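You operate a simulated robot arm through the tools that you are given. There is no shell and no other tool. Be economical: measure what you need, move in short steps, check, and stop when the job is done.

Carry out the task below with a simulated two-armed robot. There is one attempt and no reset: what you move stays moved.

TASK
Wipe up the spill on the bare side of the yellow-marked table with the blue cloth and put it back.

Only the result counts: the job must be done as asked and must still hold three seconds after the hand-in. Knocking over, shifting, dropping, spilling or breaking anything else fails it. Flat cloth is picked up by pressing the open fingertips on it (5 to 10 N) and closing them slowly along it; thin cloth reads only 2 to 8 mm in the jaws.

THE ROBOT
Two 6-joint arms with two-finger grippers on one trunk, on a base that drives. Base frame: it is fixed to the floor where the robot stands at the start and does not move with it; the origin is under the middle of the robot, x ahead of it, y to its left, z up; the surface under the hand at the start is at about z = 0.765. Lengths are in m, angles in degrees, forces in N, time in s.
The left shoulder is at the start at [0.07, 0.176, 1.09], the right one opposite. With the tool pointing down near the work surface each hand reaches from about 0.46 to 0.8 m from the robot's upright axis, wherever it stands, measured 20 degrees to its own side. Payload 2.45 kg a hand.
The tool frame of a hand sits at the grasp point between the pads (the TCP): z along the fingers, y along the line on which they close. The tips reach 0.026 m beyond it. The gripper opens to 0.096 m. The gripper's body begins 0.069 m behind the TCP.
Orientation is told as [roll, pitch, yaw] about the base's x, y, z axes, in that order, counted from this pose: with the fingers straight down and closing along the base's y, the tool's x points along the base's -x, its y along +y and its z along -z.

THE INTERFACE
- The arms move only by the tool move_arm. It takes "left_rows", "right_rows" or both (then of equal length, played together; a hand with none holds still); each is a list of rows, each a list of 7 numbers: the shift along the tool's x, y, z in mm, then the turn, a rotation vector about the tool's x, y, z in degrees, then the closure, from 0 (fully open) to 1 (shut). In form: [[tx, ty, tz, ax, ay, az, hand], ...]. A call has 1 to 12 rows; each row shifts and turns the commanded pose from where the row before left it, along the tool's axes as they then stand. A row lasts 0.2 s, in which the tool goes at most 0.05 m and 8.6 degrees; a call with a longer step from one row to the next is refused whole, and so is a gripper value outside its range. A pose out of reach is approached as far as the arm can. The call stops where the force on the tool passes 40 N (or 10 N more than at its start, if that is more) or the arm is blocked; 0.2 s more then pass. The fingers move at their own pace and stop on an object; they squeeze with about 25 N. The grip force told is the motor's: it shows also when the fingers shut on nothing. Time passes only in rows, and 0.2 s behind the last, so rows that do not move let the fingers close. The reply holds the time, the measured pose of the TCP, the force on the tool along the base axes, the opening and the grip force, in the units named above and with some noise, with the torque about the TCP (base axes, N m) and any sound that the robot's microphone picked up.
- Cameras (640 x 400 px; columns grow to the right, rows downward): "scene" is now at [0.1342, -0.0148, 1.4048]; the picture's right is [-0.21, -0.98, 0.00], its down [-0.66, 0.15, -0.73] and it looks along [0.72, -0.16, -0.68] (base axes); focal length 272 px, centre (320, 200). "left" rides on the left gripper at [0.082, -0.003, -0.098] in its tool frame; the picture's right is [0.04, 1.00, 0.00], its down [-0.73, 0.03, -0.68] and it looks along [-0.68, 0.03, 0.73] (tool axes); focal length 256 px, centre (320, 200). "right" rides on the right gripper at [0.082, 0.003, -0.098] in its tool frame; the picture's right is [-0.04, 1.00, 0.00], its down [-0.73, -0.03, -0.68] and it looks along [-0.68, -0.03, 0.73] (tool axes); focal length 256 px, centre (320, 200). There is no depth. A picture from a camera that has moved, and an enlarged one, comes with that camera's place and axes in the base frame and with its lens. The place of the scene camera against the robot may be out by one fixed shift of up to 0.012 m in any direction.
- camera(camera): a new picture of that camera. No time passes.
- move_column(by): slides the trunk up (or, below 0, down) by that many m; the arms and the scene camera ride with it, the base frame stays. It gives what a move gives, with no picture.
- drive_base(legs): drives the robot by 1 to 6 legs, each [ahead, left, turn to the left] in m, m and degrees, along the robot's own axes; the way and the turn of a leg run together, so that a leg with both is an arc; at most 1.5 m and 180 degrees a leg. The arms and the cameras ride along, it lands a little off, and it stops where it bumps. It gives what a move gives.
- head_to(pan, tilt): turns the head with the scene camera to pan (to the left, within 86 degrees either way) and tilt (down, from -29 to 69), counted from straight ahead of the robot. It gives what a move gives.
- zoom(camera, box): a new picture of the part [left, top, right, bottom] of that camera's present view, enlarged. No time passes.
- close_job(): hands the job in; it is judged then, once.

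Work in short steps. Places have to be worked out from the pictures, the camera data and where the tool is seen: move nearer, look again, correct. Check each grasp and each placing, and mend what went wrong. You have 120 turns and 100 pictures in all, those below and enlarged ones among them. Open the grippers and draw the arms clear of the work before you hand the job in, unless the task says otherwise; then end with one line.

The tools are called as name(argument=value, ...) on one line, values as JSON. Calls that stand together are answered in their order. move_arm: Moves the arms, as the interface text tells. Its arguments: {"type":"object","properties":{"left_rows":{"type":"array","items":{"type":"array","items":{"type":"number"}}},"right_rows":{"type":"array","items":{"type":"array","items":{"type":"number"}}}},"required":[]} The other tools are called the same way: move_column (by) slides the trunk up or down; drive_base (legs) drives the base; head_to (pan, tilt) turns the head that bears the scene camera; camera (camera) takes a picture; zoom (camera, box) takes an enlarged picture of a part of a camera's view; close_job () hands the job in.

At the start:

```text
t: 0.0
left_position: [0.644, 0.058, 0.9939]
left_tcp_rot: [-0.6, 0.0, 0.5]
left_contact_force: [-0.1, 0.2, -0.2]
left_ft_torque: [-0.02, 0.02, -0.01]
left_opening: 0.0955
left_grip_force: 0.2
right_position: [0.4156, -0.3385, 0.978]
right_tcp_rot: [0.0, 0.1, 0.0]
right_contact_force: [0.1, 0.0, -0.1]
right_ft_torque: [-0.05, 0.0, 0.0]
right_opening: 0.0958
right_grip_force: 0.1
trunk travel left (down, up): [-0.575, 0.265]
robot x, y, heading: [-0.0013, -0.0006, 0.0]
head pan, tilt: [-12.4, 42.7]
```

scene: 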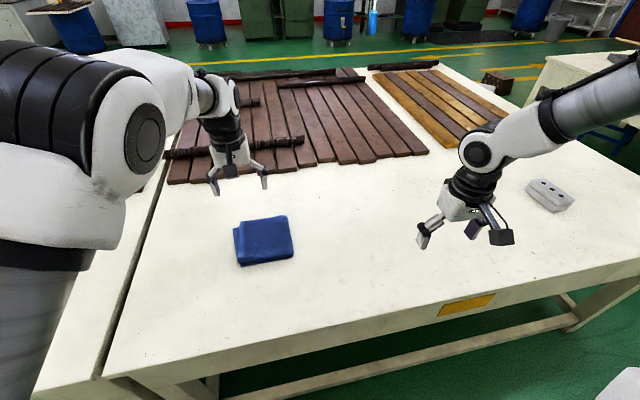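
right: 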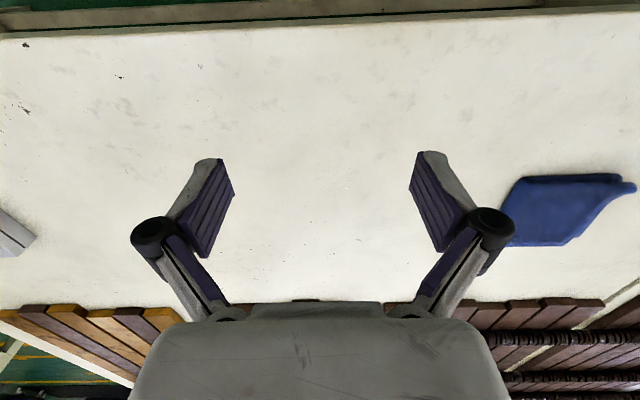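
left: 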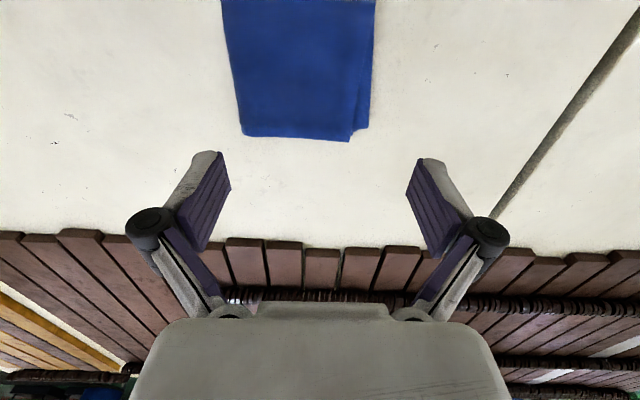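

I see a table with a yellow mark on its near edge and a folded blue cloth on it, but no clear spill yet. I'll enlarge the scene to look for it.

zoom(camera="scene", box=[100, 150, 420, 380])

zoom(camera="scene", box=[380, 40, 640, 320])

```text
1.74 times, centred on (260, 265) of scene
camera zoom: at [0.1342, -0.0148, 1.4048], right [-0.21, -0.98, 0.0], down [-0.66, 0.15, -0.73], along [0.72, -0.16, -0.68], focal length 473 px, centre (424, 87)
```

zoom: 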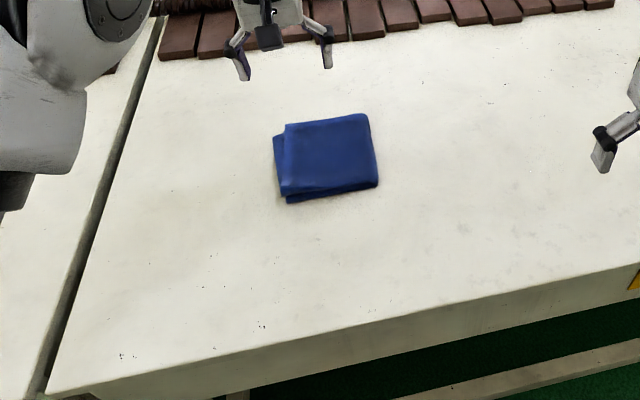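

```text
1.43 times, centred on (510, 180) of scene
camera zoom: at [0.1342, -0.0148, 1.4048], right [-0.21, -0.98, 0.0], down [-0.66, 0.15, -0.73], along [0.72, -0.16, -0.68], focal length 389 px, centre (49, 229)
```

zoom: 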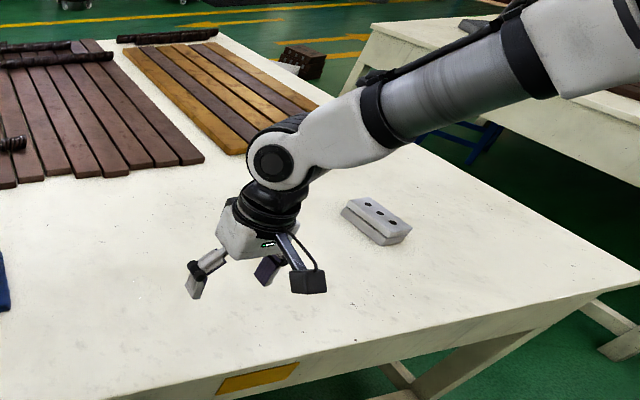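

No spill is visible on this part of the table, so I'll turn the head to look to the left and right.

head_to(pan=-60, tilt=30)

camera(camera="scene")

head_to(pan=50, tilt=30)

camera(camera="scene")

head_to(pan=0, tilt=20)

camera(camera="scene")

```text
t: 1.1
left_position: [0.6452, 0.0597, 0.994]
left_tcp_rot: [-0.7, -0.1, 0.6]
left_contact_force: [-0.1, 0.6, 0.3]
left_ft_torque: [0.0, -0.01, 0.01]
left_opening: 0.0961
left_grip_force: 0.1
right_position: [0.4168, -0.3381, 0.978]
right_tcp_rot: [0.1, 0.0, 0.0]
right_contact_force: [-0.4, -0.1, 0.4]
right_ft_torque: [-0.01, -0.03, 0.0]
right_opening: 0.0959
right_grip_force: 0.1
trunk travel left (down, up): [-0.575, 0.265]
robot x, y, heading: [0.0001, -0.0034, -0.1]
head pan, tilt: [-60.0, 30.0]
```

```text
94 pictures are left
camera scene: at [0.0983, -0.0753, 1.4241], right [-0.87, -0.5, 0.0], down [-0.25, 0.43, -0.87], along [0.43, -0.75, -0.5], focal length 272 px, centre (320, 200)
```

scene: 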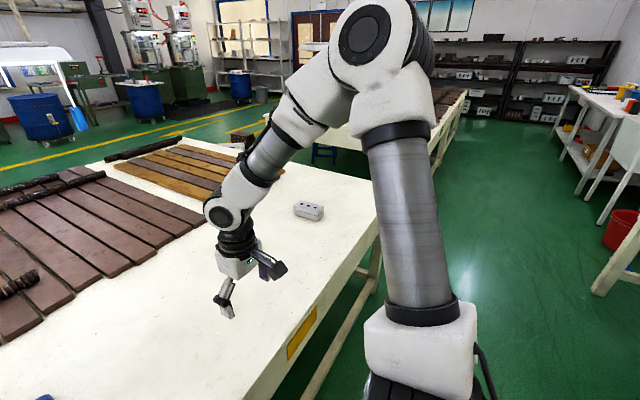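

```text
t: 3.0
left_position: [0.6448, 0.0576, 0.9948]
left_tcp_rot: [-0.6, 0.0, 0.7]
left_contact_force: [-0.5, 0.2, 0.6]
left_ft_torque: [0.0, 0.03, -0.02]
left_opening: 0.096
left_grip_force: 0.0
right_position: [0.4175, -0.3378, 0.9775]
right_tcp_rot: [0.0, 0.0, 0.1]
right_contact_force: [-0.1, 0.7, -0.5]
right_ft_torque: [0.0, 0.0, -0.01]
right_opening: 0.0958
right_grip_force: 0.1
trunk travel left (down, up): [-0.575, 0.265]
robot x, y, heading: [0.0028, 0.0018, 0.2]
head pan, tilt: [50.0, 30.0]
```

```text
93 pictures are left
camera scene: at [0.1112, 0.0722, 1.4241], right [0.77, -0.64, 0.0], down [-0.32, -0.38, -0.87], along [0.56, 0.66, -0.5], focal length 272 px, centre (320, 200)
```

scene: 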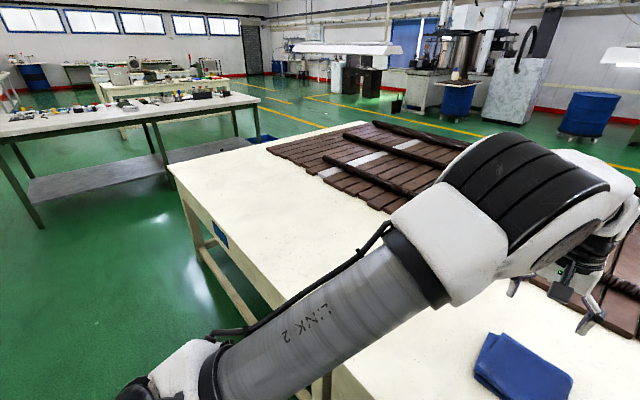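

```text
t: 4.2
left_position: [0.6446, 0.0597, 0.9942]
left_tcp_rot: [-0.6, 0.0, 0.6]
left_contact_force: [-0.3, -1.1, -0.2]
left_ft_torque: [0.03, 0.02, 0.02]
left_opening: 0.0958
left_grip_force: 0.0
right_position: [0.4172, -0.3394, 0.978]
right_tcp_rot: [0.0, -0.1, 0.1]
right_contact_force: [-0.2, -0.2, -0.1]
right_ft_torque: [0.01, -0.03, -0.01]
right_opening: 0.0959
right_grip_force: 0.0
trunk travel left (down, up): [-0.575, 0.265]
robot x, y, heading: [0.0006, 0.0003, -0.1]
head pan, tilt: [0.0, 20.0]
```

```text
92 pictures are left
camera scene: at [0.1462, 0.0031, 1.4402], right [0.0, -1.0, 0.0], down [-0.34, 0.0, -0.94], along [0.94, 0.0, -0.34], focal length 272 px, centre (320, 200)
```

scene: 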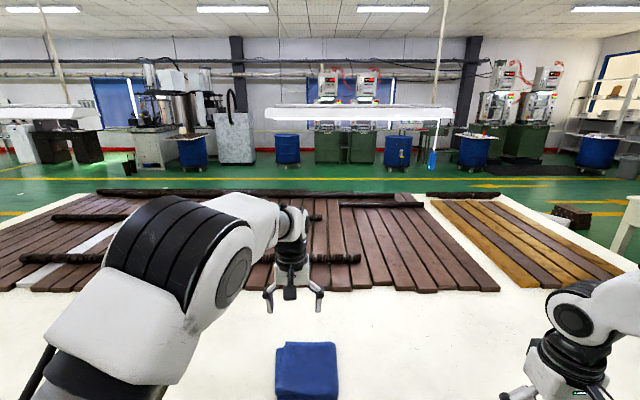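

The left table bears a blue mark, so the yellow table is the one ahead, and its bare side is the near strip or the right one. I'll examine it closely, since the spill may be faint or hidden by the right arm.

zoom(camera="right", box=[0, 0, 640, 320])

head_to(pan=-35, tilt=45)

camera(camera="scene")

head_to(pan=15, tilt=55)

camera(camera="scene")

```text
1.00 times, centred on (320, 160) of right (not enlarged: the box is as wide or as high as the picture)
camera zoom: at [0.337, -0.3351, 1.075], right [0.04, 1.0, 0.0], down [0.73, -0.03, 0.68], along [0.68, -0.03, -0.73], focal length 256 px, centre (320, 240)
```

zoom: 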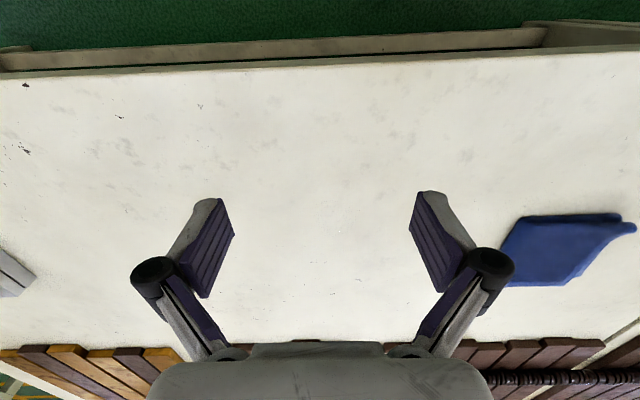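

```text
t: 5.2
left_position: [0.6448, 0.059, 0.9938]
left_tcp_rot: [-0.6, 0.0, 0.7]
left_contact_force: [0.3, -0.5, -0.3]
left_ft_torque: [0.01, -0.01, 0.02]
left_opening: 0.0958
left_grip_force: 0.0
right_position: [0.417, -0.3387, 0.9787]
right_tcp_rot: [0.0, -0.1, 0.1]
right_contact_force: [-0.5, -0.1, 0.5]
right_ft_torque: [0.0, -0.02, 0.0]
right_opening: 0.0959
right_grip_force: 0.1
trunk travel left (down, up): [-0.575, 0.265]
robot x, y, heading: [0.0015, -0.001, 0.0]
head pan, tilt: [-35.0, 45.0]
```

```text
90 pictures are left
camera scene: at [0.1197, -0.0436, 1.4016], right [-0.57, -0.82, 0.0], down [-0.58, 0.4, -0.71], along [0.58, -0.41, -0.71], focal length 272 px, centre (320, 200)
```

scene: 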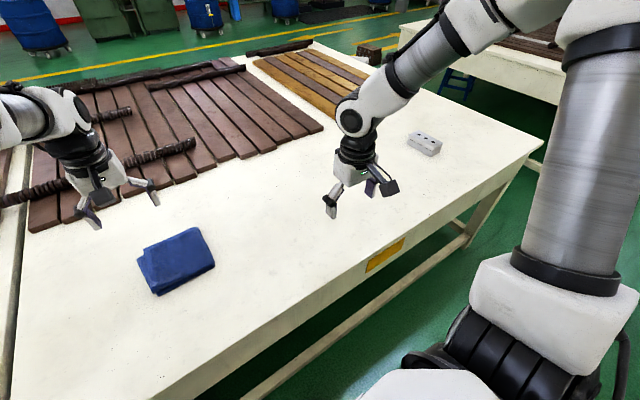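

```text
t: 6.4
left_position: [0.6444, 0.0582, 0.9938]
left_tcp_rot: [-0.6, 0.1, 0.6]
left_contact_force: [0.3, -0.9, 0.2]
left_ft_torque: [0.02, 0.02, 0.03]
left_opening: 0.0962
left_grip_force: 0.0
right_position: [0.4173, -0.3389, 0.9775]
right_tcp_rot: [0.1, 0.0, -0.1]
right_contact_force: [-0.6, 0.2, -0.5]
right_ft_torque: [0.0, 0.01, 0.0]
right_opening: 0.0961
right_grip_force: 0.0
trunk travel left (down, up): [-0.575, 0.265]
robot x, y, heading: [0.0029, -0.0024, 0.1]
head pan, tilt: [15.0, 55.0]
```

```text
89 pictures are left
camera scene: at [0.1227, 0.0216, 1.3881], right [0.26, -0.97, 0.0], down [-0.79, -0.21, -0.57], along [0.55, 0.15, -0.82], focal length 272 px, centre (320, 200)
```

scene: 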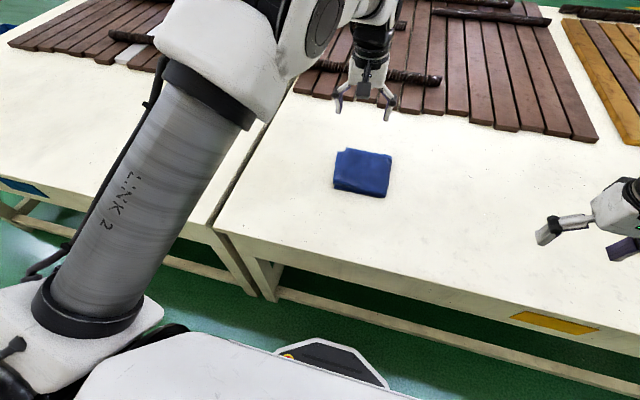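

Still no obvious spill, so I'll enlarge several parts of the tabletop to look for a pale or clear one.

head_to(pan=-35, tilt=45)

zoom(camera="scene", box=[340, 60, 560, 220])

zoom(camera="scene", box=[180, 150, 420, 310])

zoom(camera="right", box=[0, 20, 320, 200])

zoom(camera="right", box=[320, 20, 640, 200])

```text
t: 7.6
left_position: [0.6439, 0.0578, 0.9949]
left_tcp_rot: [-0.6, 0.1, 0.5]
left_contact_force: [-0.3, -0.4, -0.4]
left_ft_torque: [-0.01, -0.04, 0.03]
left_opening: 0.0959
left_grip_force: 0.0
right_position: [0.4169, -0.3384, 0.978]
right_tcp_rot: [0.0, 0.1, 0.0]
right_contact_force: [-0.1, 0.0, 0.5]
right_ft_torque: [0.0, -0.01, 0.02]
right_opening: 0.0963
right_grip_force: 0.1
trunk travel left (down, up): [-0.575, 0.265]
robot x, y, heading: [0.0003, 0.0016, 0.0]
head pan, tilt: [-35.0, 45.0]
```

```text
2.50 times, centred on (450, 140) of scene
camera zoom: at [0.1197, -0.0436, 1.4015], right [-0.57, -0.82, 0.0], down [-0.58, 0.41, -0.71], along [0.58, -0.41, -0.71], focal length 680 px, centre (-5, 350)
```

zoom: 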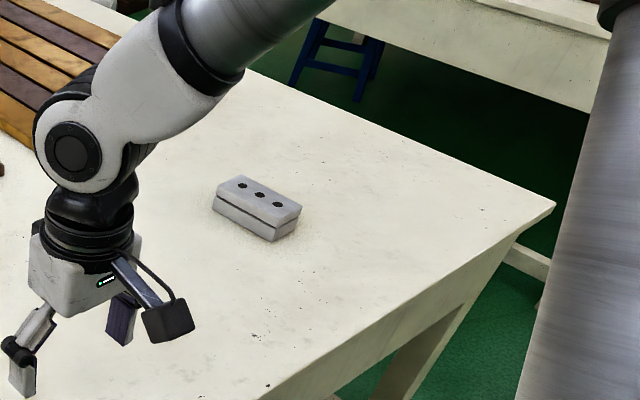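

```text
2.50 times, centred on (300, 230) of scene
camera zoom: at [0.1197, -0.0436, 1.4015], right [-0.57, -0.82, 0.0], down [-0.58, 0.41, -0.71], along [0.58, -0.41, -0.71], focal length 680 px, centre (370, 125)
```

zoom: 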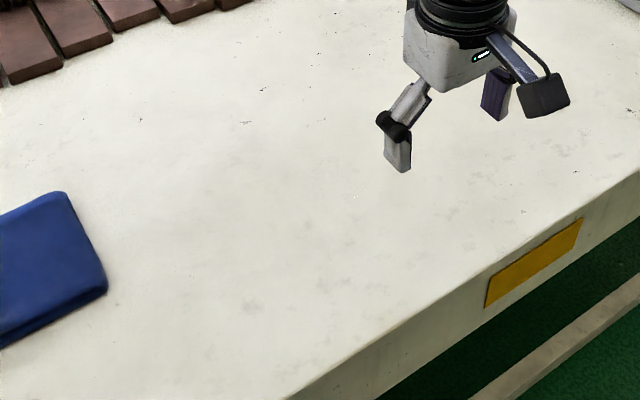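

```text
2.00 times, centred on (160, 110) of right
camera zoom: at [0.337, -0.3351, 1.075], right [0.04, 1.0, 0.0], down [0.73, -0.03, 0.68], along [0.68, -0.03, -0.73], focal length 512 px, centre (640, 380)
```

zoom: 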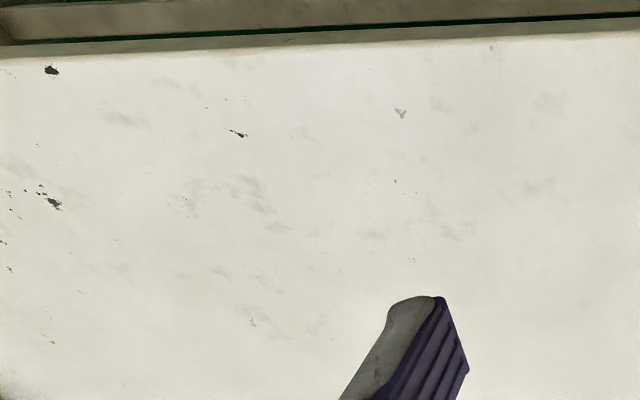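

```text
2.00 times, centred on (480, 110) of right
camera zoom: at [0.337, -0.3351, 1.075], right [0.04, 1.0, 0.0], down [0.73, -0.03, 0.68], along [0.68, -0.03, -0.73], focal length 512 px, centre (0, 380)
```

zoom: 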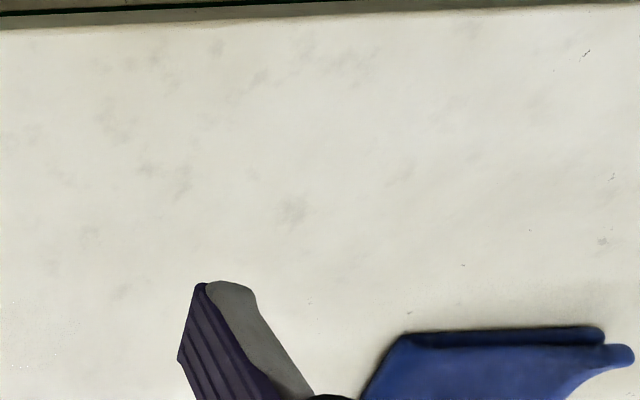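

The near strip looks clean, and the forearm hides the strip right of the orange planks. I'll raise the trunk for a higher view.

move_column(by=0.25)

head_to(pan=-30, tilt=35)

camera(camera="scene")

camera(camera="right")

camera(camera="left")

```text
t: 10.2
left_position: [0.6439, 0.0598, 1.246]
left_tcp_rot: [-0.6, 0.0, 0.7]
left_contact_force: [0.5, -0.2, -0.6]
left_ft_torque: [-0.01, -0.01, -0.01]
left_opening: 0.096
left_grip_force: 0.1
right_position: [0.4174, -0.339, 1.2276]
right_tcp_rot: [0.1, 0.0, -0.1]
right_contact_force: [1.0, 0.1, 0.9]
right_ft_torque: [0.0, -0.01, -0.02]
right_opening: 0.0958
right_grip_force: 0.0
trunk travel left (down, up): [-0.825, 0.015]
robot x, y, heading: [-0.0013, 0.0013, 0.0]
head pan, tilt: [-35.0, 45.0]
```

```text
t: 10.9
left_position: [0.6462, 0.0585, 1.244]
left_tcp_rot: [-0.6, -0.1, 0.5]
left_contact_force: [-1.1, -0.2, 0.8]
left_ft_torque: [0.01, -0.01, -0.02]
left_opening: 0.0959
left_grip_force: 0.1
right_position: [0.4165, -0.3383, 1.227]
right_tcp_rot: [0.0, 0.0, 0.0]
right_contact_force: [-0.4, 0.7, 0.1]
right_ft_torque: [0.01, -0.02, 0.0]
right_opening: 0.096
right_grip_force: 0.0
trunk travel left (down, up): [-0.825, 0.015]
robot x, y, heading: [0.0015, 0.0014, 0.1]
head pan, tilt: [-30.0, 35.0]
```

```text
84 pictures are left
camera scene: at [0.1294, -0.0411, 1.6663], right [-0.5, -0.87, 0.0], down [-0.5, 0.29, -0.82], along [0.71, -0.41, -0.57], focal length 272 px, centre (320, 200)
```

scene: 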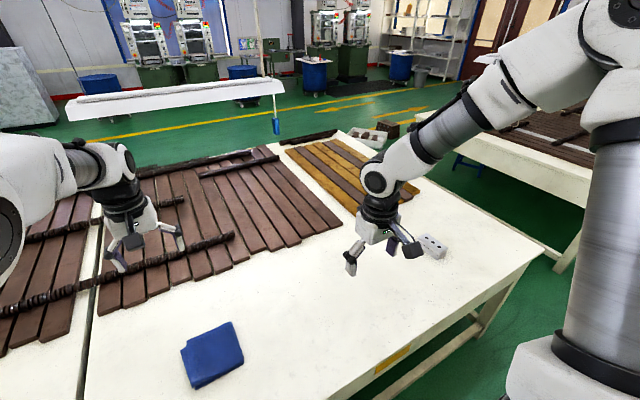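

```text
83 pictures are left
camera right: at [0.3372, -0.3351, 1.325], right [0.04, 1.0, 0.0], down [0.73, -0.03, 0.68], along [0.68, -0.03, -0.73], focal length 256 px, centre (320, 200)
```

right: 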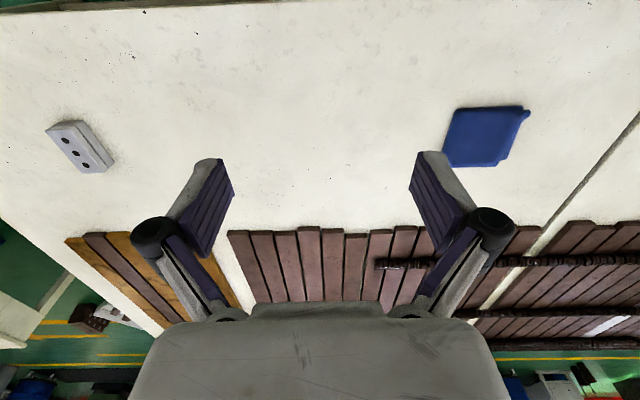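

```text
82 pictures are left
camera left: at [0.5628, 0.055, 1.3422], right [-0.05, 1.0, -0.01], down [0.73, 0.05, 0.68], along [0.68, 0.03, -0.73], focal length 256 px, centre (320, 200)
```

left: 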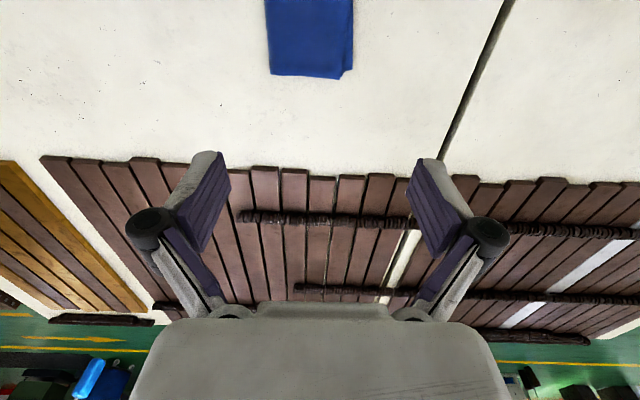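

In the earlier enlargements there were tiny bright glints near (0.58, -0.33), which could be a clear liquid. I'll enlarge there.

move_column(by=-0.25)

zoom(camera="right", box=[240, 100, 420, 300])

head_to(pan=-35, tilt=45)

zoom(camera="scene", box=[240, 170, 360, 260])

```text
t: 13.5
left_position: [0.6446, 0.0594, 0.9946]
left_tcp_rot: [-0.6, 0.1, 0.7]
left_contact_force: [-0.1, 0.1, 0.1]
left_ft_torque: [-0.01, -0.02, 0.0]
left_opening: 0.096
left_grip_force: 0.1
right_position: [0.4177, -0.3392, 0.978]
right_tcp_rot: [-0.1, 0.0, 0.0]
right_contact_force: [-0.9, -0.3, 0.4]
right_ft_torque: [-0.03, 0.04, 0.0]
right_opening: 0.0956
right_grip_force: 0.1
trunk travel left (down, up): [-0.575, 0.265]
robot x, y, heading: [0.0001, 0.0032, -0.2]
head pan, tilt: [-30.0, 35.0]
```

```text
2.00 times, centred on (330, 200) of right
camera zoom: at [0.3369, -0.335, 1.0751], right [0.04, 1.0, 0.0], down [0.73, -0.03, 0.68], along [0.68, -0.03, -0.73], focal length 512 px, centre (300, 200)
```

zoom: 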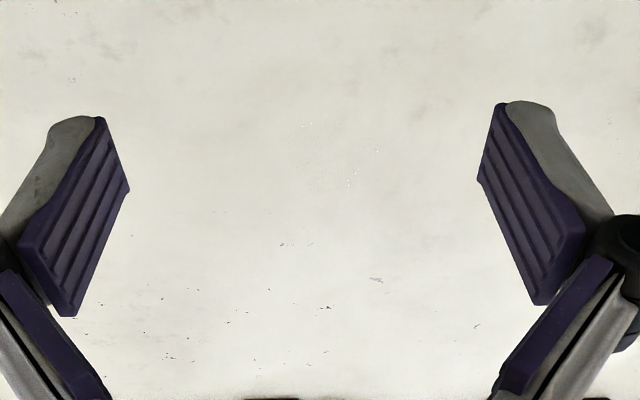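

```text
t: 14.2
left_position: [0.6449, 0.0592, 0.994]
left_tcp_rot: [-0.7, 0.0, 0.6]
left_contact_force: [0.7, 1.1, 0.7]
left_ft_torque: [0.02, -0.01, 0.02]
left_opening: 0.0958
left_grip_force: 0.1
right_position: [0.4174, -0.3381, 0.9779]
right_tcp_rot: [0.0, -0.1, 0.0]
right_contact_force: [0.3, 0.3, -0.2]
right_ft_torque: [-0.03, 0.01, 0.04]
right_opening: 0.0959
right_grip_force: 0.0
trunk travel left (down, up): [-0.575, 0.265]
robot x, y, heading: [-0.0042, 0.0013, -0.2]
head pan, tilt: [-35.0, 45.0]
```

```text
4.44 times, centred on (300, 215) of scene
camera zoom: at [0.1197, -0.0437, 1.4016], right [-0.57, -0.82, 0.0], down [-0.58, 0.41, -0.71], along [0.58, -0.41, -0.71], focal length 1210 px, centre (409, 133)
```

zoom: 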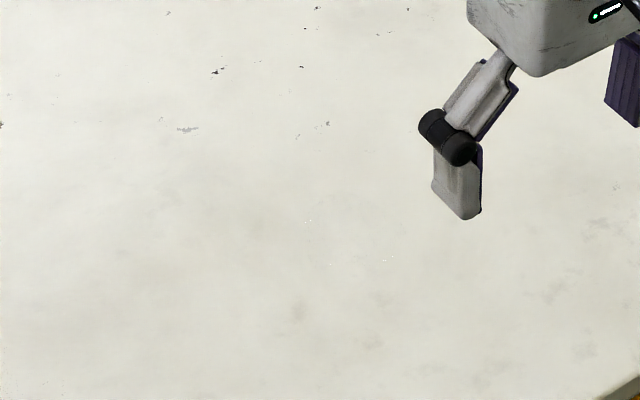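

The same white specks appear from two viewpoints and triangulate to fixed points at about (0.61,-0.31), (0.57,-0.29) and (0.55,-0.34). This looks like an almost clear spill, so I'll bring the right hand closer for a better look.

move_arm(right_rows=[[-15, 8, 28, 0, 0, 0, 0], [-15, 8, 28, 0, 0, 0, 0], [-15, 8, 28, 0, 0, 0, 0], [-15, 6, 26, 0, 0, 0, 0]])

camera(camera="right")

zoom(camera="right", box=[220, 60, 420, 185])

```text
t: 15.2
left_position: [0.647, 0.0591, 0.9929]
left_tcp_rot: [-0.7, 0.1, 0.6]
left_contact_force: [0.6, -0.2, -0.1]
left_ft_torque: [-0.03, 0.02, 0.02]
left_opening: 0.0963
left_grip_force: 0.1
right_position: [0.4774, -0.3084, 0.8679]
right_tcp_rot: [0.0, 0.1, 0.1]
right_contact_force: [0.7, 0.4, -0.3]
right_ft_torque: [0.03, 0.04, 0.0]
right_opening: 0.0959
right_grip_force: 0.1
trunk travel left (down, up): [-0.575, 0.265]
robot x, y, heading: [-0.0001, -0.0034, -0.0]
head pan, tilt: [-35.0, 45.0]
```

```text
79 pictures are left
camera right: at [0.3989, -0.3044, 0.9637], right [0.04, 1.0, 0.0], down [0.73, -0.03, 0.68], along [0.68, -0.03, -0.74], focal length 256 px, centre (320, 200)
```

right: 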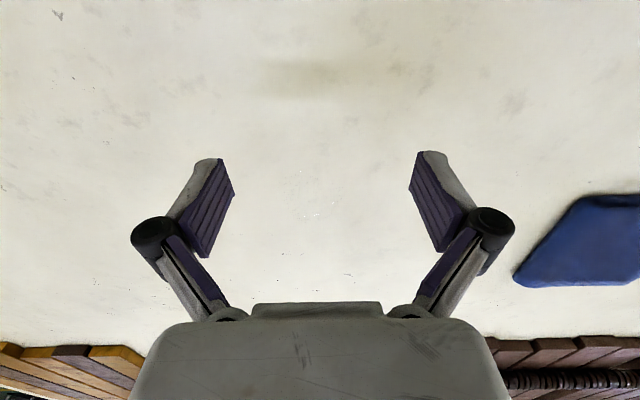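

```text
3.20 times, centred on (320, 122) of right
camera zoom: at [0.3989, -0.3044, 0.9637], right [0.04, 1.0, 0.0], down [0.73, -0.03, 0.68], along [0.68, -0.03, -0.74], focal length 819 px, centre (320, 448)
```

zoom: 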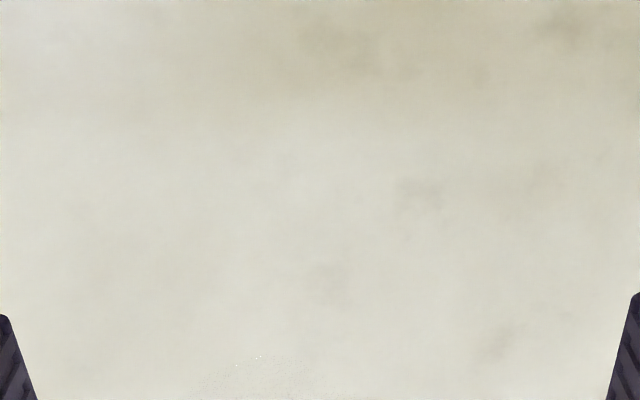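

A faint grainy patch shows just below the crop. I'll enlarge that area.

zoom(camera="right", box=[220, 160, 430, 300])

zoom(camera="scene", box=[240, 170, 340, 240])

```text
2.86 times, centred on (325, 230) of right
camera zoom: at [0.3989, -0.3044, 0.9637], right [0.04, 1.0, 0.0], down [0.73, -0.03, 0.68], along [0.68, -0.03, -0.74], focal length 731 px, centre (306, 114)
```

zoom: 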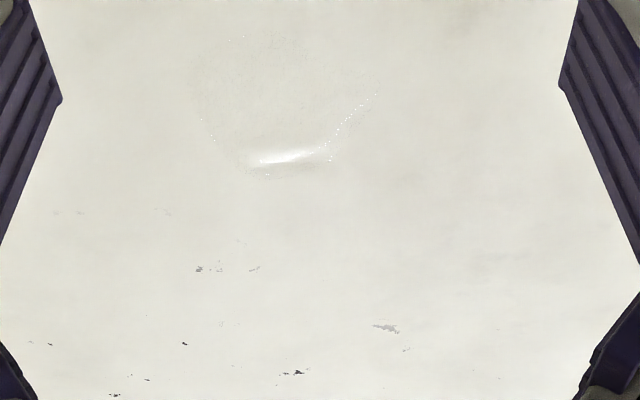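

```text
5.71 times, centred on (290, 205) of scene
camera zoom: at [0.1216, -0.0433, 1.4013], right [-0.57, -0.82, 0.0], down [-0.58, 0.41, -0.71], along [0.58, -0.41, -0.71], focal length 1555 px, centre (491, 171)
```

zoom: 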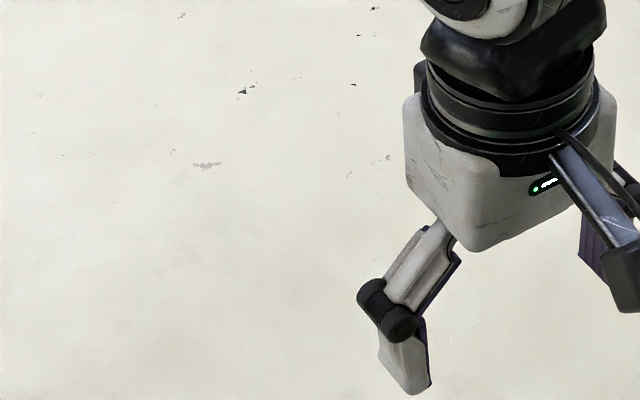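

A clear puddle, roughly 75 mm across, is centred near (0.58, -0.32). Now I'll look closely at how the cloth (about x 0.59–0.75, y -0.045–0.12) is folded.

zoom(camera="scene", box=[120, 215, 240, 305])

zoom(camera="left", box=[200, 0, 400, 150])

zoom(camera="right", box=[490, 160, 640, 310])

```text
4.44 times, centred on (180, 260) of scene
camera zoom: at [0.1216, -0.0433, 1.4013], right [-0.57, -0.82, 0.0], down [-0.58, 0.41, -0.71], along [0.58, -0.41, -0.71], focal length 1210 px, centre (942, -67)
```

zoom: 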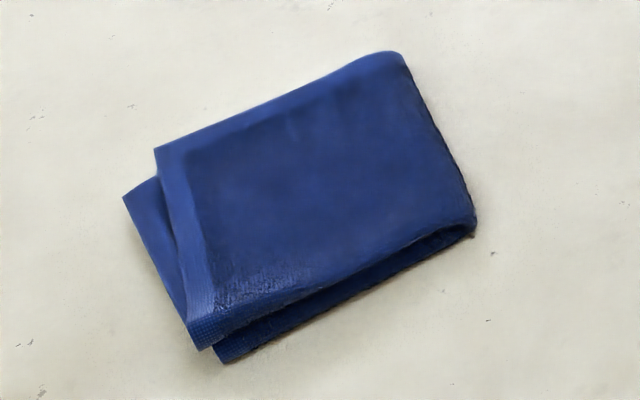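

```text
2.67 times, centred on (300, 75) of left
camera zoom: at [0.5642, 0.0552, 1.0913], right [-0.05, 1.0, -0.01], down [0.73, 0.05, 0.68], along [0.68, 0.03, -0.74], focal length 683 px, centre (373, 533)
```

zoom: 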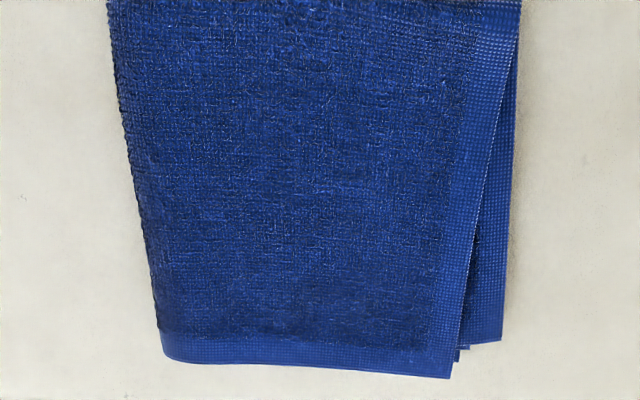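

```text
2.67 times, centred on (565, 235) of right
camera zoom: at [0.3989, -0.3044, 0.9637], right [0.04, 1.0, 0.0], down [0.73, -0.03, 0.68], along [0.68, -0.03, -0.74], focal length 683 px, centre (-333, 107)
```

zoom: 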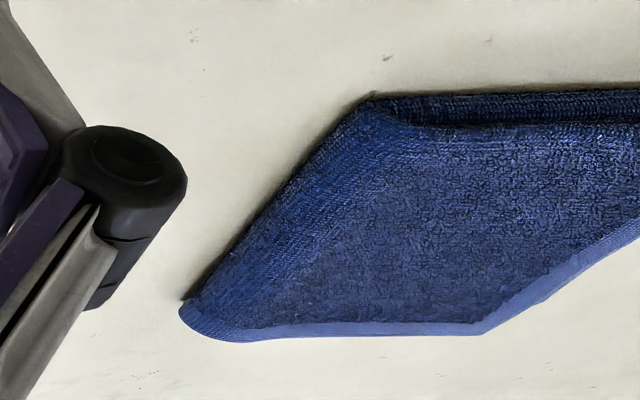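

The cloth is folded once, with the fold along its -y edge (y about -0.046) and x from 0.585 to 0.74. I'll move the left arm up and aside, then bring the right hand above the fold edge with the jaws half open.

move_arm(left_rows=[[5, 30, -30, 0, 0, 0, 0], [5, 40, -20, 0, 0, 0, 0], [5, 40, -20, 0, 0, 0, 0], [5, 40, -20, 0, 0, 0, 0], [5, 40, -20, 0, 0, 0, 0], [0, 30, -10, 0, 0, 0, 0]])

move_arm(right_rows=[[0, 0, -40, 0, 0, 0, 0.4], [-23, 35, 0, 0, 0, 0, 0.4], [-23, 35, 0, 0, 0, 0, 0.4], [-23, 35, 0, 0, 0, 0, 0.4], [-23, 35, 0, 0, 0, 0, 0.4], [-23, 35, 0, 0, 0, 0, 0.4], [-23, 35, 0, 0, 0, 0, 0.4], [-23, 35, 0, 0, 0, 0, 0.4], [-22, 35, 0, 0, 0, 0, 0.4], [0, 0, 0, 0, 0, 0, 0.4]])

head_to(pan=0, tilt=50)

camera(camera="scene")

camera(camera="right")

```text
t: 16.6
left_position: [0.6181, 0.2808, 1.1095]
left_tcp_rot: [-0.7, 0.0, 0.5]
left_contact_force: [0.4, 0.1, -0.1]
left_ft_torque: [0.02, 0.01, -0.03]
left_opening: 0.096
left_grip_force: 0.0
right_position: [0.4773, -0.3084, 0.8672]
right_tcp_rot: [-0.1, 0.1, 0.0]
right_contact_force: [0.4, 0.0, 0.2]
right_ft_torque: [0.0, 0.0, -0.01]
right_opening: 0.0961
right_grip_force: 0.2
trunk travel left (down, up): [-0.575, 0.265]
robot x, y, heading: [0.0001, -0.0003, -0.0]
head pan, tilt: [-35.0, 45.0]
```

```text
t: 18.8
left_position: [0.6174, 0.2782, 1.1118]
left_tcp_rot: [-0.5, 0.1, 0.4]
left_contact_force: [-0.1, 0.2, 0.1]
left_ft_torque: [-0.03, 0.03, -0.03]
left_opening: 0.0957
left_grip_force: 0.1
right_position: [0.6603, -0.0281, 0.907]
right_tcp_rot: [0.0, 0.0, -0.1]
right_contact_force: [0.0, 0.1, 0.2]
right_ft_torque: [0.0, -0.04, 0.0]
right_opening: 0.0576
right_grip_force: 0.1
trunk travel left (down, up): [-0.575, 0.265]
robot x, y, heading: [-0.0, 0.0043, -0.0]
head pan, tilt: [-35.0, 45.0]
```

```text
t: 19.8
left_position: [0.6178, 0.2799, 1.111]
left_tcp_rot: [-0.6, 0.0, 0.5]
left_contact_force: [0.3, -0.1, 1.5]
left_ft_torque: [0.04, 0.01, -0.01]
left_opening: 0.0958
left_grip_force: 0.3
right_position: [0.6603, -0.0284, 0.9071]
right_tcp_rot: [0.1, 0.0, 0.0]
right_contact_force: [-0.8, -0.3, 0.1]
right_ft_torque: [0.0, 0.07, -0.03]
right_opening: 0.0577
right_grip_force: 0.0
trunk travel left (down, up): [-0.575, 0.265]
robot x, y, heading: [-0.0002, 0.0016, 0.3]
head pan, tilt: [0.0, 50.0]
```

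```text
72 pictures are left
camera scene: at [0.13, 0.003, 1.3946], right [0.0, -1.0, 0.0], down [-0.77, 0.0, -0.64], along [0.64, 0.0, -0.77], focal length 272 px, centre (320, 200)
```

scene: 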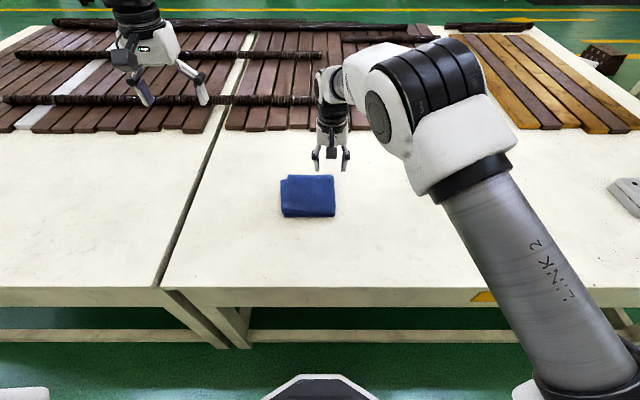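

```text
71 pictures are left
camera right: at [0.58, -0.0245, 1.0037], right [0.04, 1.0, 0.0], down [0.73, -0.03, 0.68], along [0.68, -0.03, -0.73], focal length 256 px, centre (320, 200)
```

right: 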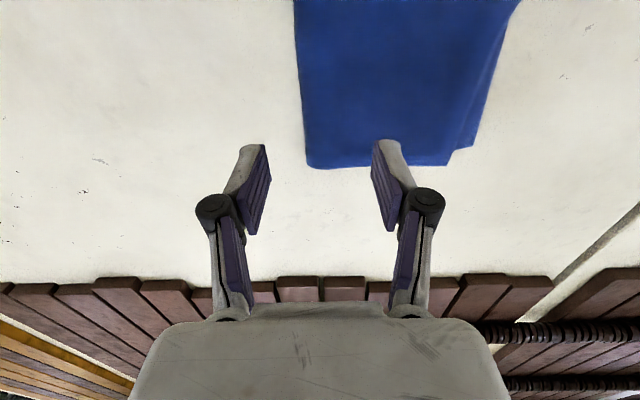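

The fold edge computes to y = -0.047, between the fingers (inner faces at -0.057 and 0.001). I'll descend to just above the cloth, then press gently in small steps.

move_arm(right_rows=[[0, 0, 35, 0, 0, 0, 0.4], [0, 0, 35, 0, 0, 0, 0.4], [0, 0, 14, 0, 0, 0, 0.4], [0, 0, 5, 0, 0, 0, 0.4], [0, 0, 5, 0, 0, 0, 0.4], [0, 0, 0, 0, 0, 0, 0.4]])

camera(camera="right")

```text
t: 21.2
left_position: [0.6179, 0.2807, 1.1113]
left_tcp_rot: [-0.7, 0.0, 0.5]
left_contact_force: [-0.7, 0.3, 0.2]
left_ft_torque: [0.02, 0.01, 0.03]
left_opening: 0.0959
left_grip_force: 0.1
right_position: [0.66, -0.0285, 0.8127]
right_tcp_rot: [0.0, 0.0, 0.0]
right_contact_force: [-0.5, -0.1, -0.1]
right_ft_torque: [0.01, 0.01, 0.01]
right_opening: 0.0576
right_grip_force: 0.0
trunk travel left (down, up): [-0.575, 0.265]
robot x, y, heading: [-0.0008, -0.001, -0.2]
head pan, tilt: [0.0, 50.0]
```

```text
70 pictures are left
camera right: at [0.5801, -0.0249, 0.9108], right [0.04, 1.0, 0.0], down [0.73, -0.03, 0.68], along [0.68, -0.03, -0.73], focal length 256 px, centre (320, 200)
```

right: 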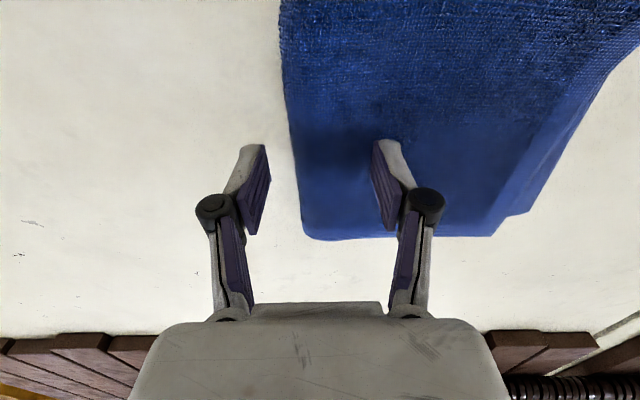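

The fingertips straddle the fold and still feel no contact. I'll go down in 4 mm steps.

move_arm(right_rows=[[0, 0, 4, 0, 0, 0, 0.4], [0, 0, 4, 0, 0, 0, 0.4], [0, 0, 0, 0, 0, 0, 0.4]])

move_arm(right_rows=[[0, 0, 4, 0, 0, 0, 0.4], [0, 0, 0, 0, 0, 0, 0.4]])

```text
t: 22.0
left_position: [0.6165, 0.2794, 1.1108]
left_tcp_rot: [-0.5, 0.0, 0.4]
left_contact_force: [1.0, 0.5, -0.3]
left_ft_torque: [0.0, 0.02, 0.03]
left_opening: 0.0961
left_grip_force: 0.1
right_position: [0.6604, -0.0291, 0.805]
right_tcp_rot: [-0.1, -0.1, 0.0]
right_contact_force: [-0.1, 0.9, -0.2]
right_ft_torque: [0.02, 0.02, 0.0]
right_opening: 0.0579
right_grip_force: 0.0
trunk travel left (down, up): [-0.575, 0.265]
robot x, y, heading: [0.0017, -0.0009, 0.0]
head pan, tilt: [0.0, 50.0]
```

```text
t: 22.6
left_position: [0.6177, 0.2814, 1.1116]
left_tcp_rot: [-0.6, 0.0, 0.5]
left_contact_force: [0.3, 0.4, 0.5]
left_ft_torque: [-0.03, -0.02, 0.0]
left_opening: 0.0962
left_grip_force: 0.2
right_position: [0.66, -0.0275, 0.8017]
right_tcp_rot: [-0.1, -0.1, 0.0]
right_contact_force: [0.1, 0.0, 2.4]
right_ft_torque: [0.06, 0.01, -0.02]
right_opening: 0.0578
right_grip_force: 0.1
trunk travel left (down, up): [-0.575, 0.265]
robot x, y, heading: [-0.0014, -0.0005, -0.0]
head pan, tilt: [0.0, 50.0]
```

Contact begins at 2.4 N with the tips at about z 0.776. I'll go a few mm deeper, to about 6 N.

move_arm(right_rows=[[0, 0, 3, 0, 0, 0, 0.4], [0, 0, 0, 0, 0, 0, 0.4]])

```text
t: 23.2
left_position: [0.6182, 0.28, 1.1117]
left_tcp_rot: [-0.7, 0.0, 0.6]
left_contact_force: [-0.2, 0.4, -0.3]
left_ft_torque: [0.02, -0.01, 0.01]
left_opening: 0.0956
left_grip_force: 0.1
right_position: [0.6582, -0.0283, 0.7999]
right_tcp_rot: [0.0, 0.0, 0.0]
right_contact_force: [0.5, 0.5, 3.9]
right_ft_torque: [0.16, -0.02, -0.04]
right_opening: 0.0591
right_grip_force: 1.2
trunk travel left (down, up): [-0.575, 0.265]
robot x, y, heading: [0.0001, 0.002, -0.2]
head pan, tilt: [0.0, 50.0]
```

The force is 3.9 N. I'll go 3 mm more and then close slowly.

move_arm(right_rows=[[0, 0, 3, 0, 0, 0, 0.4], [0, 0, 0, 0, 0, 0, 0.4]])

move_arm(right_rows=[[0, 0, 0, 0, 0, 0, 0.48], [0, 0, 0, 0, 0, 0, 0.56], [0, 0, 0, 0, 0, 0, 0.64], [0, 0, 0, 0, 0, 0, 0.72], [0, 0, 0, 0, 0, 0, 0.8], [0, 0, 0, 0, 0, 0, 0.88], [0, 0, 0, 0, 0, 0, 0.94], [0, 0, 0, 0, 0, 0, 1.0], [0, 0, 0, 0, 0, 0, 1.0], [0, 0, 0, 0, 0, 0, 1.0]])

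camera(camera="right")

```text
t: 23.8
left_position: [0.6177, 0.2815, 1.1116]
left_tcp_rot: [-0.6, 0.1, 0.6]
left_contact_force: [-0.1, 0.1, 0.2]
left_ft_torque: [0.01, -0.03, -0.02]
left_opening: 0.0959
left_grip_force: 0.0
right_position: [0.6592, -0.0288, 0.7971]
right_tcp_rot: [0.0, -0.1, 0.0]
right_contact_force: [1.5, 1.8, 8.7]
right_ft_torque: [0.34, -0.01, -0.02]
right_opening: 0.0619
right_grip_force: 2.7
trunk travel left (down, up): [-0.575, 0.265]
robot x, y, heading: [-0.0, -0.0021, 0.1]
head pan, tilt: [0.0, 50.0]
```

```text
t: 26.0
left_position: [0.6148, 0.2801, 1.1125]
left_tcp_rot: [-0.6, -0.2, 0.4]
left_contact_force: [0.4, 0.4, 0.4]
left_ft_torque: [-0.03, 0.01, 0.01]
left_opening: 0.096
left_grip_force: 0.0
right_position: [0.6578, -0.0277, 0.7993]
right_tcp_rot: [0.0, -0.3, 0.0]
right_contact_force: [8.2, -1.6, 35.9]
right_ft_torque: [0.37, -0.23, -0.08]
right_opening: 0.0111
right_grip_force: 25.1
trunk travel left (down, up): [-0.575, 0.265]
robot x, y, heading: [0.0036, 0.0007, -0.1]
head pan, tilt: [0.0, 50.0]
```

```text
69 pictures are left
camera right: at [0.5776, -0.0253, 0.896], right [0.04, 1.0, 0.0], down [0.73, -0.03, 0.68], along [0.68, -0.03, -0.73], focal length 256 px, centre (320, 200)
```

right: 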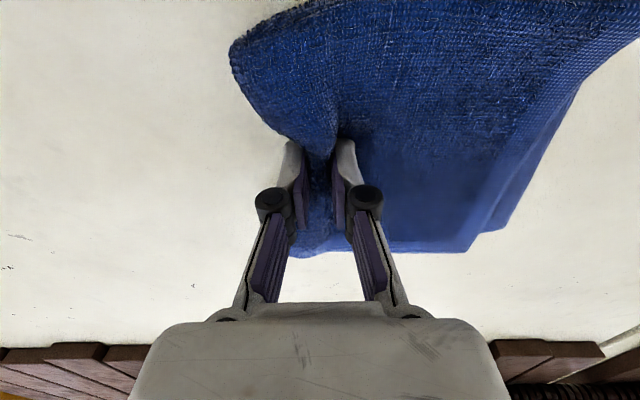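

The jaws hold 11 mm of cloth at 25 N, so both layers at the fold are gripped. I'll lift slowly.

move_arm(right_rows=[[0, 0, -15, 0, 0, 0, 1], [0, 0, -20, 0, 0, 0, 1], [0, 0, -25, 0, 0, 0, 1], [0, 0, -30, 0, 0, 0, 1], [0, 0, -35, 0, 0, 0, 1], [0, 0, -35, 0, 0, 0, 1], [0, 0, -30, 0, 0, 0, 1], [0, 0, 0, 0, 0, 0, 1]])

camera(camera="scene")

camera(camera="right")

```text
t: 27.8
left_position: [0.6189, 0.2801, 1.1122]
left_tcp_rot: [-0.6, 0.0, 0.5]
left_contact_force: [0.0, 0.2, -0.2]
left_ft_torque: [0.02, 0.05, 0.01]
left_opening: 0.0959
left_grip_force: 0.1
right_position: [0.6596, -0.033, 0.9845]
right_tcp_rot: [0.4, 0.3, -0.3]
right_contact_force: [0.1, 0.6, -1.1]
right_ft_torque: [0.07, 0.03, 0.03]
right_opening: 0.0111
right_grip_force: 24.9
trunk travel left (down, up): [-0.575, 0.265]
robot x, y, heading: [0.0002, -0.0007, 0.1]
head pan, tilt: [0.0, 50.0]
```

```text
68 pictures are left
camera scene: at [0.1307, 0.0031, 1.3945], right [0.0, -1.0, 0.0], down [-0.77, 0.0, -0.64], along [0.64, 0.0, -0.77], focal length 272 px, centre (320, 200)
```

scene: 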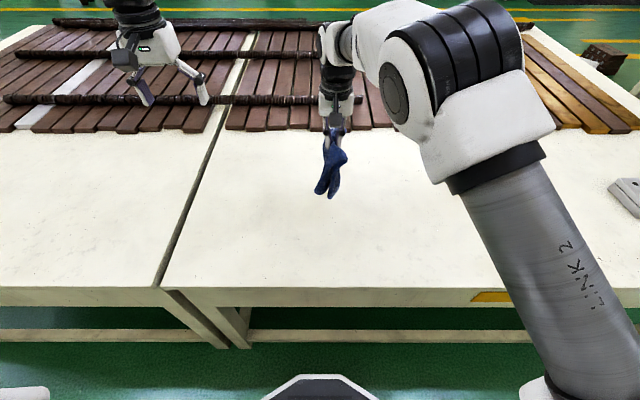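

```text
67 pictures are left
camera right: at [0.5813, -0.0289, 1.0819], right [0.05, 1.0, 0.01], down [0.74, -0.04, 0.67], along [0.67, -0.03, -0.74], focal length 256 px, centre (320, 200)
```

right: 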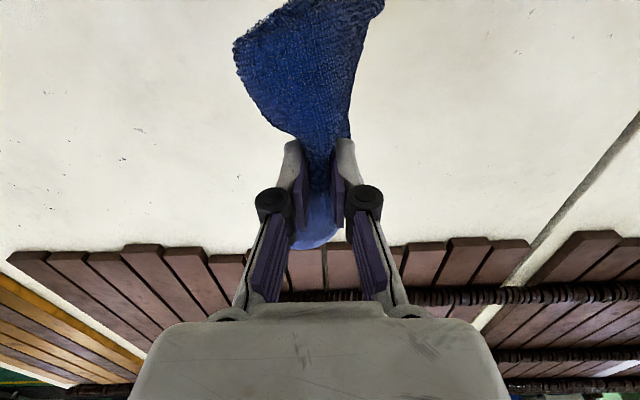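

The cloth is securely held and hangs as a folded flap. I'll carry it to just beside the spill, at (0.58, -0.27), then lower it.

move_arm(right_rows=[[10, -29, 0, 0, 0, 0, 1], [10, -29, 0, 0, 0, 0, 1], [10, -29, 0, 0, 0, 0, 1], [10, -29, 0, 0, 0, 0, 1], [10, -29, 0, 0, 0, 0, 1], [10, -29, 0, 0, 0, 0, 1], [10, -29, 0, 0, 0, 0, 1], [10, -29, 0, 0, 0, 0, 1], [0, 0, 0, 0, 0, 0, 1]])

move_arm(right_rows=[[0, 0, 25, 0, 0, 0, 1], [0, 0, 25, 0, 0, 0, 1], [0, 0, 25, 0, 0, 0, 1], [0, -3, 25, 0, 0, 0, 1], [0, -3, 25, 0, 0, 0, 1], [0, -3, 20, 0, 0, 0, 1], [0, -3, 18, 0, 0, 0, 1], [0, 0, 0, 0, 0, 0, 1]])

camera(camera="right")

head_to(pan=-15, tilt=45)

camera(camera="scene")

```text
t: 29.8
left_position: [0.619, 0.2808, 1.1113]
left_tcp_rot: [-0.6, 0.0, 0.6]
left_contact_force: [0.7, -0.6, 0.6]
left_ft_torque: [-0.02, 0.01, 0.01]
left_opening: 0.0959
left_grip_force: 0.0
right_position: [0.5801, -0.2588, 0.9851]
right_tcp_rot: [0.0, 0.0, 0.0]
right_contact_force: [0.2, 0.8, -0.3]
right_ft_torque: [0.05, 0.02, -0.02]
right_opening: 0.0112
right_grip_force: 24.9
trunk travel left (down, up): [-0.575, 0.265]
robot x, y, heading: [-0.0007, 0.0016, 0.1]
head pan, tilt: [0.0, 50.0]
```

```text
t: 31.6
left_position: [0.6189, 0.2812, 1.1119]
left_tcp_rot: [-0.6, 0.0, 0.4]
left_contact_force: [-0.7, 0.3, 0.7]
left_ft_torque: [0.04, -0.03, -0.02]
left_opening: 0.096
left_grip_force: 0.0
right_position: [0.5801, -0.2707, 0.8219]
right_tcp_rot: [0.0, -0.1, 0.0]
right_contact_force: [0.8, 0.3, 0.1]
right_ft_torque: [0.04, 0.03, 0.02]
right_opening: 0.0113
right_grip_force: 24.7
trunk travel left (down, up): [-0.575, 0.265]
robot x, y, heading: [-0.0001, 0.0003, 0.0]
head pan, tilt: [0.0, 50.0]
```

```text
66 pictures are left
camera right: at [0.5005, -0.2681, 0.9198], right [0.04, 1.0, 0.0], down [0.73, -0.03, 0.68], along [0.68, -0.03, -0.73], focal length 256 px, centre (320, 200)
```

right: 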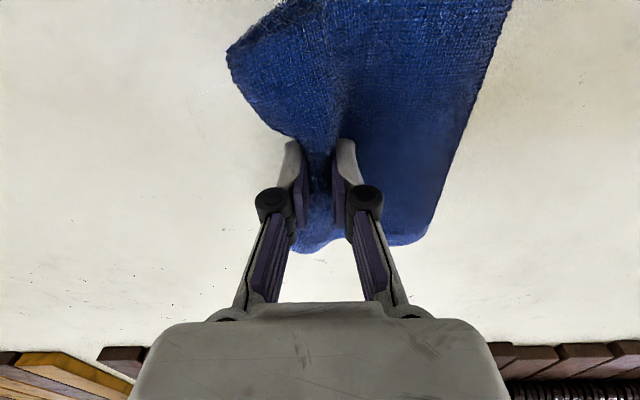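

```text
t: 32.4
left_position: [0.6184, 0.281, 1.1115]
left_tcp_rot: [-0.5, 0.0, 0.4]
left_contact_force: [0.0, -0.4, 0.7]
left_ft_torque: [0.0, 0.01, 0.01]
left_opening: 0.0963
left_grip_force: 0.0
right_position: [0.5815, -0.273, 0.8226]
right_tcp_rot: [0.0, 0.1, 0.0]
right_contact_force: [0.8, 0.8, -0.4]
right_ft_torque: [0.07, 0.03, -0.02]
right_opening: 0.0113
right_grip_force: 24.7
trunk travel left (down, up): [-0.575, 0.265]
robot x, y, heading: [-0.001, -0.0008, 0.1]
head pan, tilt: [-15.0, 45.0]
```

```text
65 pictures are left
camera scene: at [0.1317, -0.0179, 1.4015], right [-0.26, -0.97, 0.0], down [-0.68, 0.18, -0.71], along [0.68, -0.18, -0.71], focal length 272 px, centre (320, 200)
```

scene: 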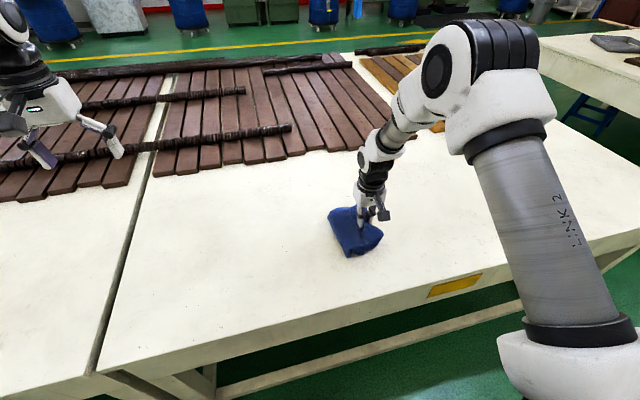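

The cloth is draping beside the puddle. I'll lower it to light contact.

move_arm(right_rows=[[0, 0, 8, 0, 0, 0, 1], [0, 0, 6, 0, 0, 0, 1], [0, 0, 4, 0, 0, 0, 1], [0, 0, 2, 0, 0, 0, 1], [0, 0, 0, 0, 0, 0, 1]])

```text
t: 33.6
left_position: [0.6178, 0.2808, 1.1116]
left_tcp_rot: [-0.5, 0.0, 0.5]
left_contact_force: [-0.1, 0.0, -1.3]
left_ft_torque: [0.02, 0.0, -0.03]
left_opening: 0.096
left_grip_force: 0.1
right_position: [0.5811, -0.2717, 0.8031]
right_tcp_rot: [0.0, -0.1, 0.0]
right_contact_force: [1.2, 0.4, 8.7]
right_ft_torque: [0.19, -0.01, -0.03]
right_opening: 0.0114
right_grip_force: 25.2
trunk travel left (down, up): [-0.575, 0.265]
robot x, y, heading: [0.0041, 0.0005, 0.0]
head pan, tilt: [-15.0, 45.0]
```

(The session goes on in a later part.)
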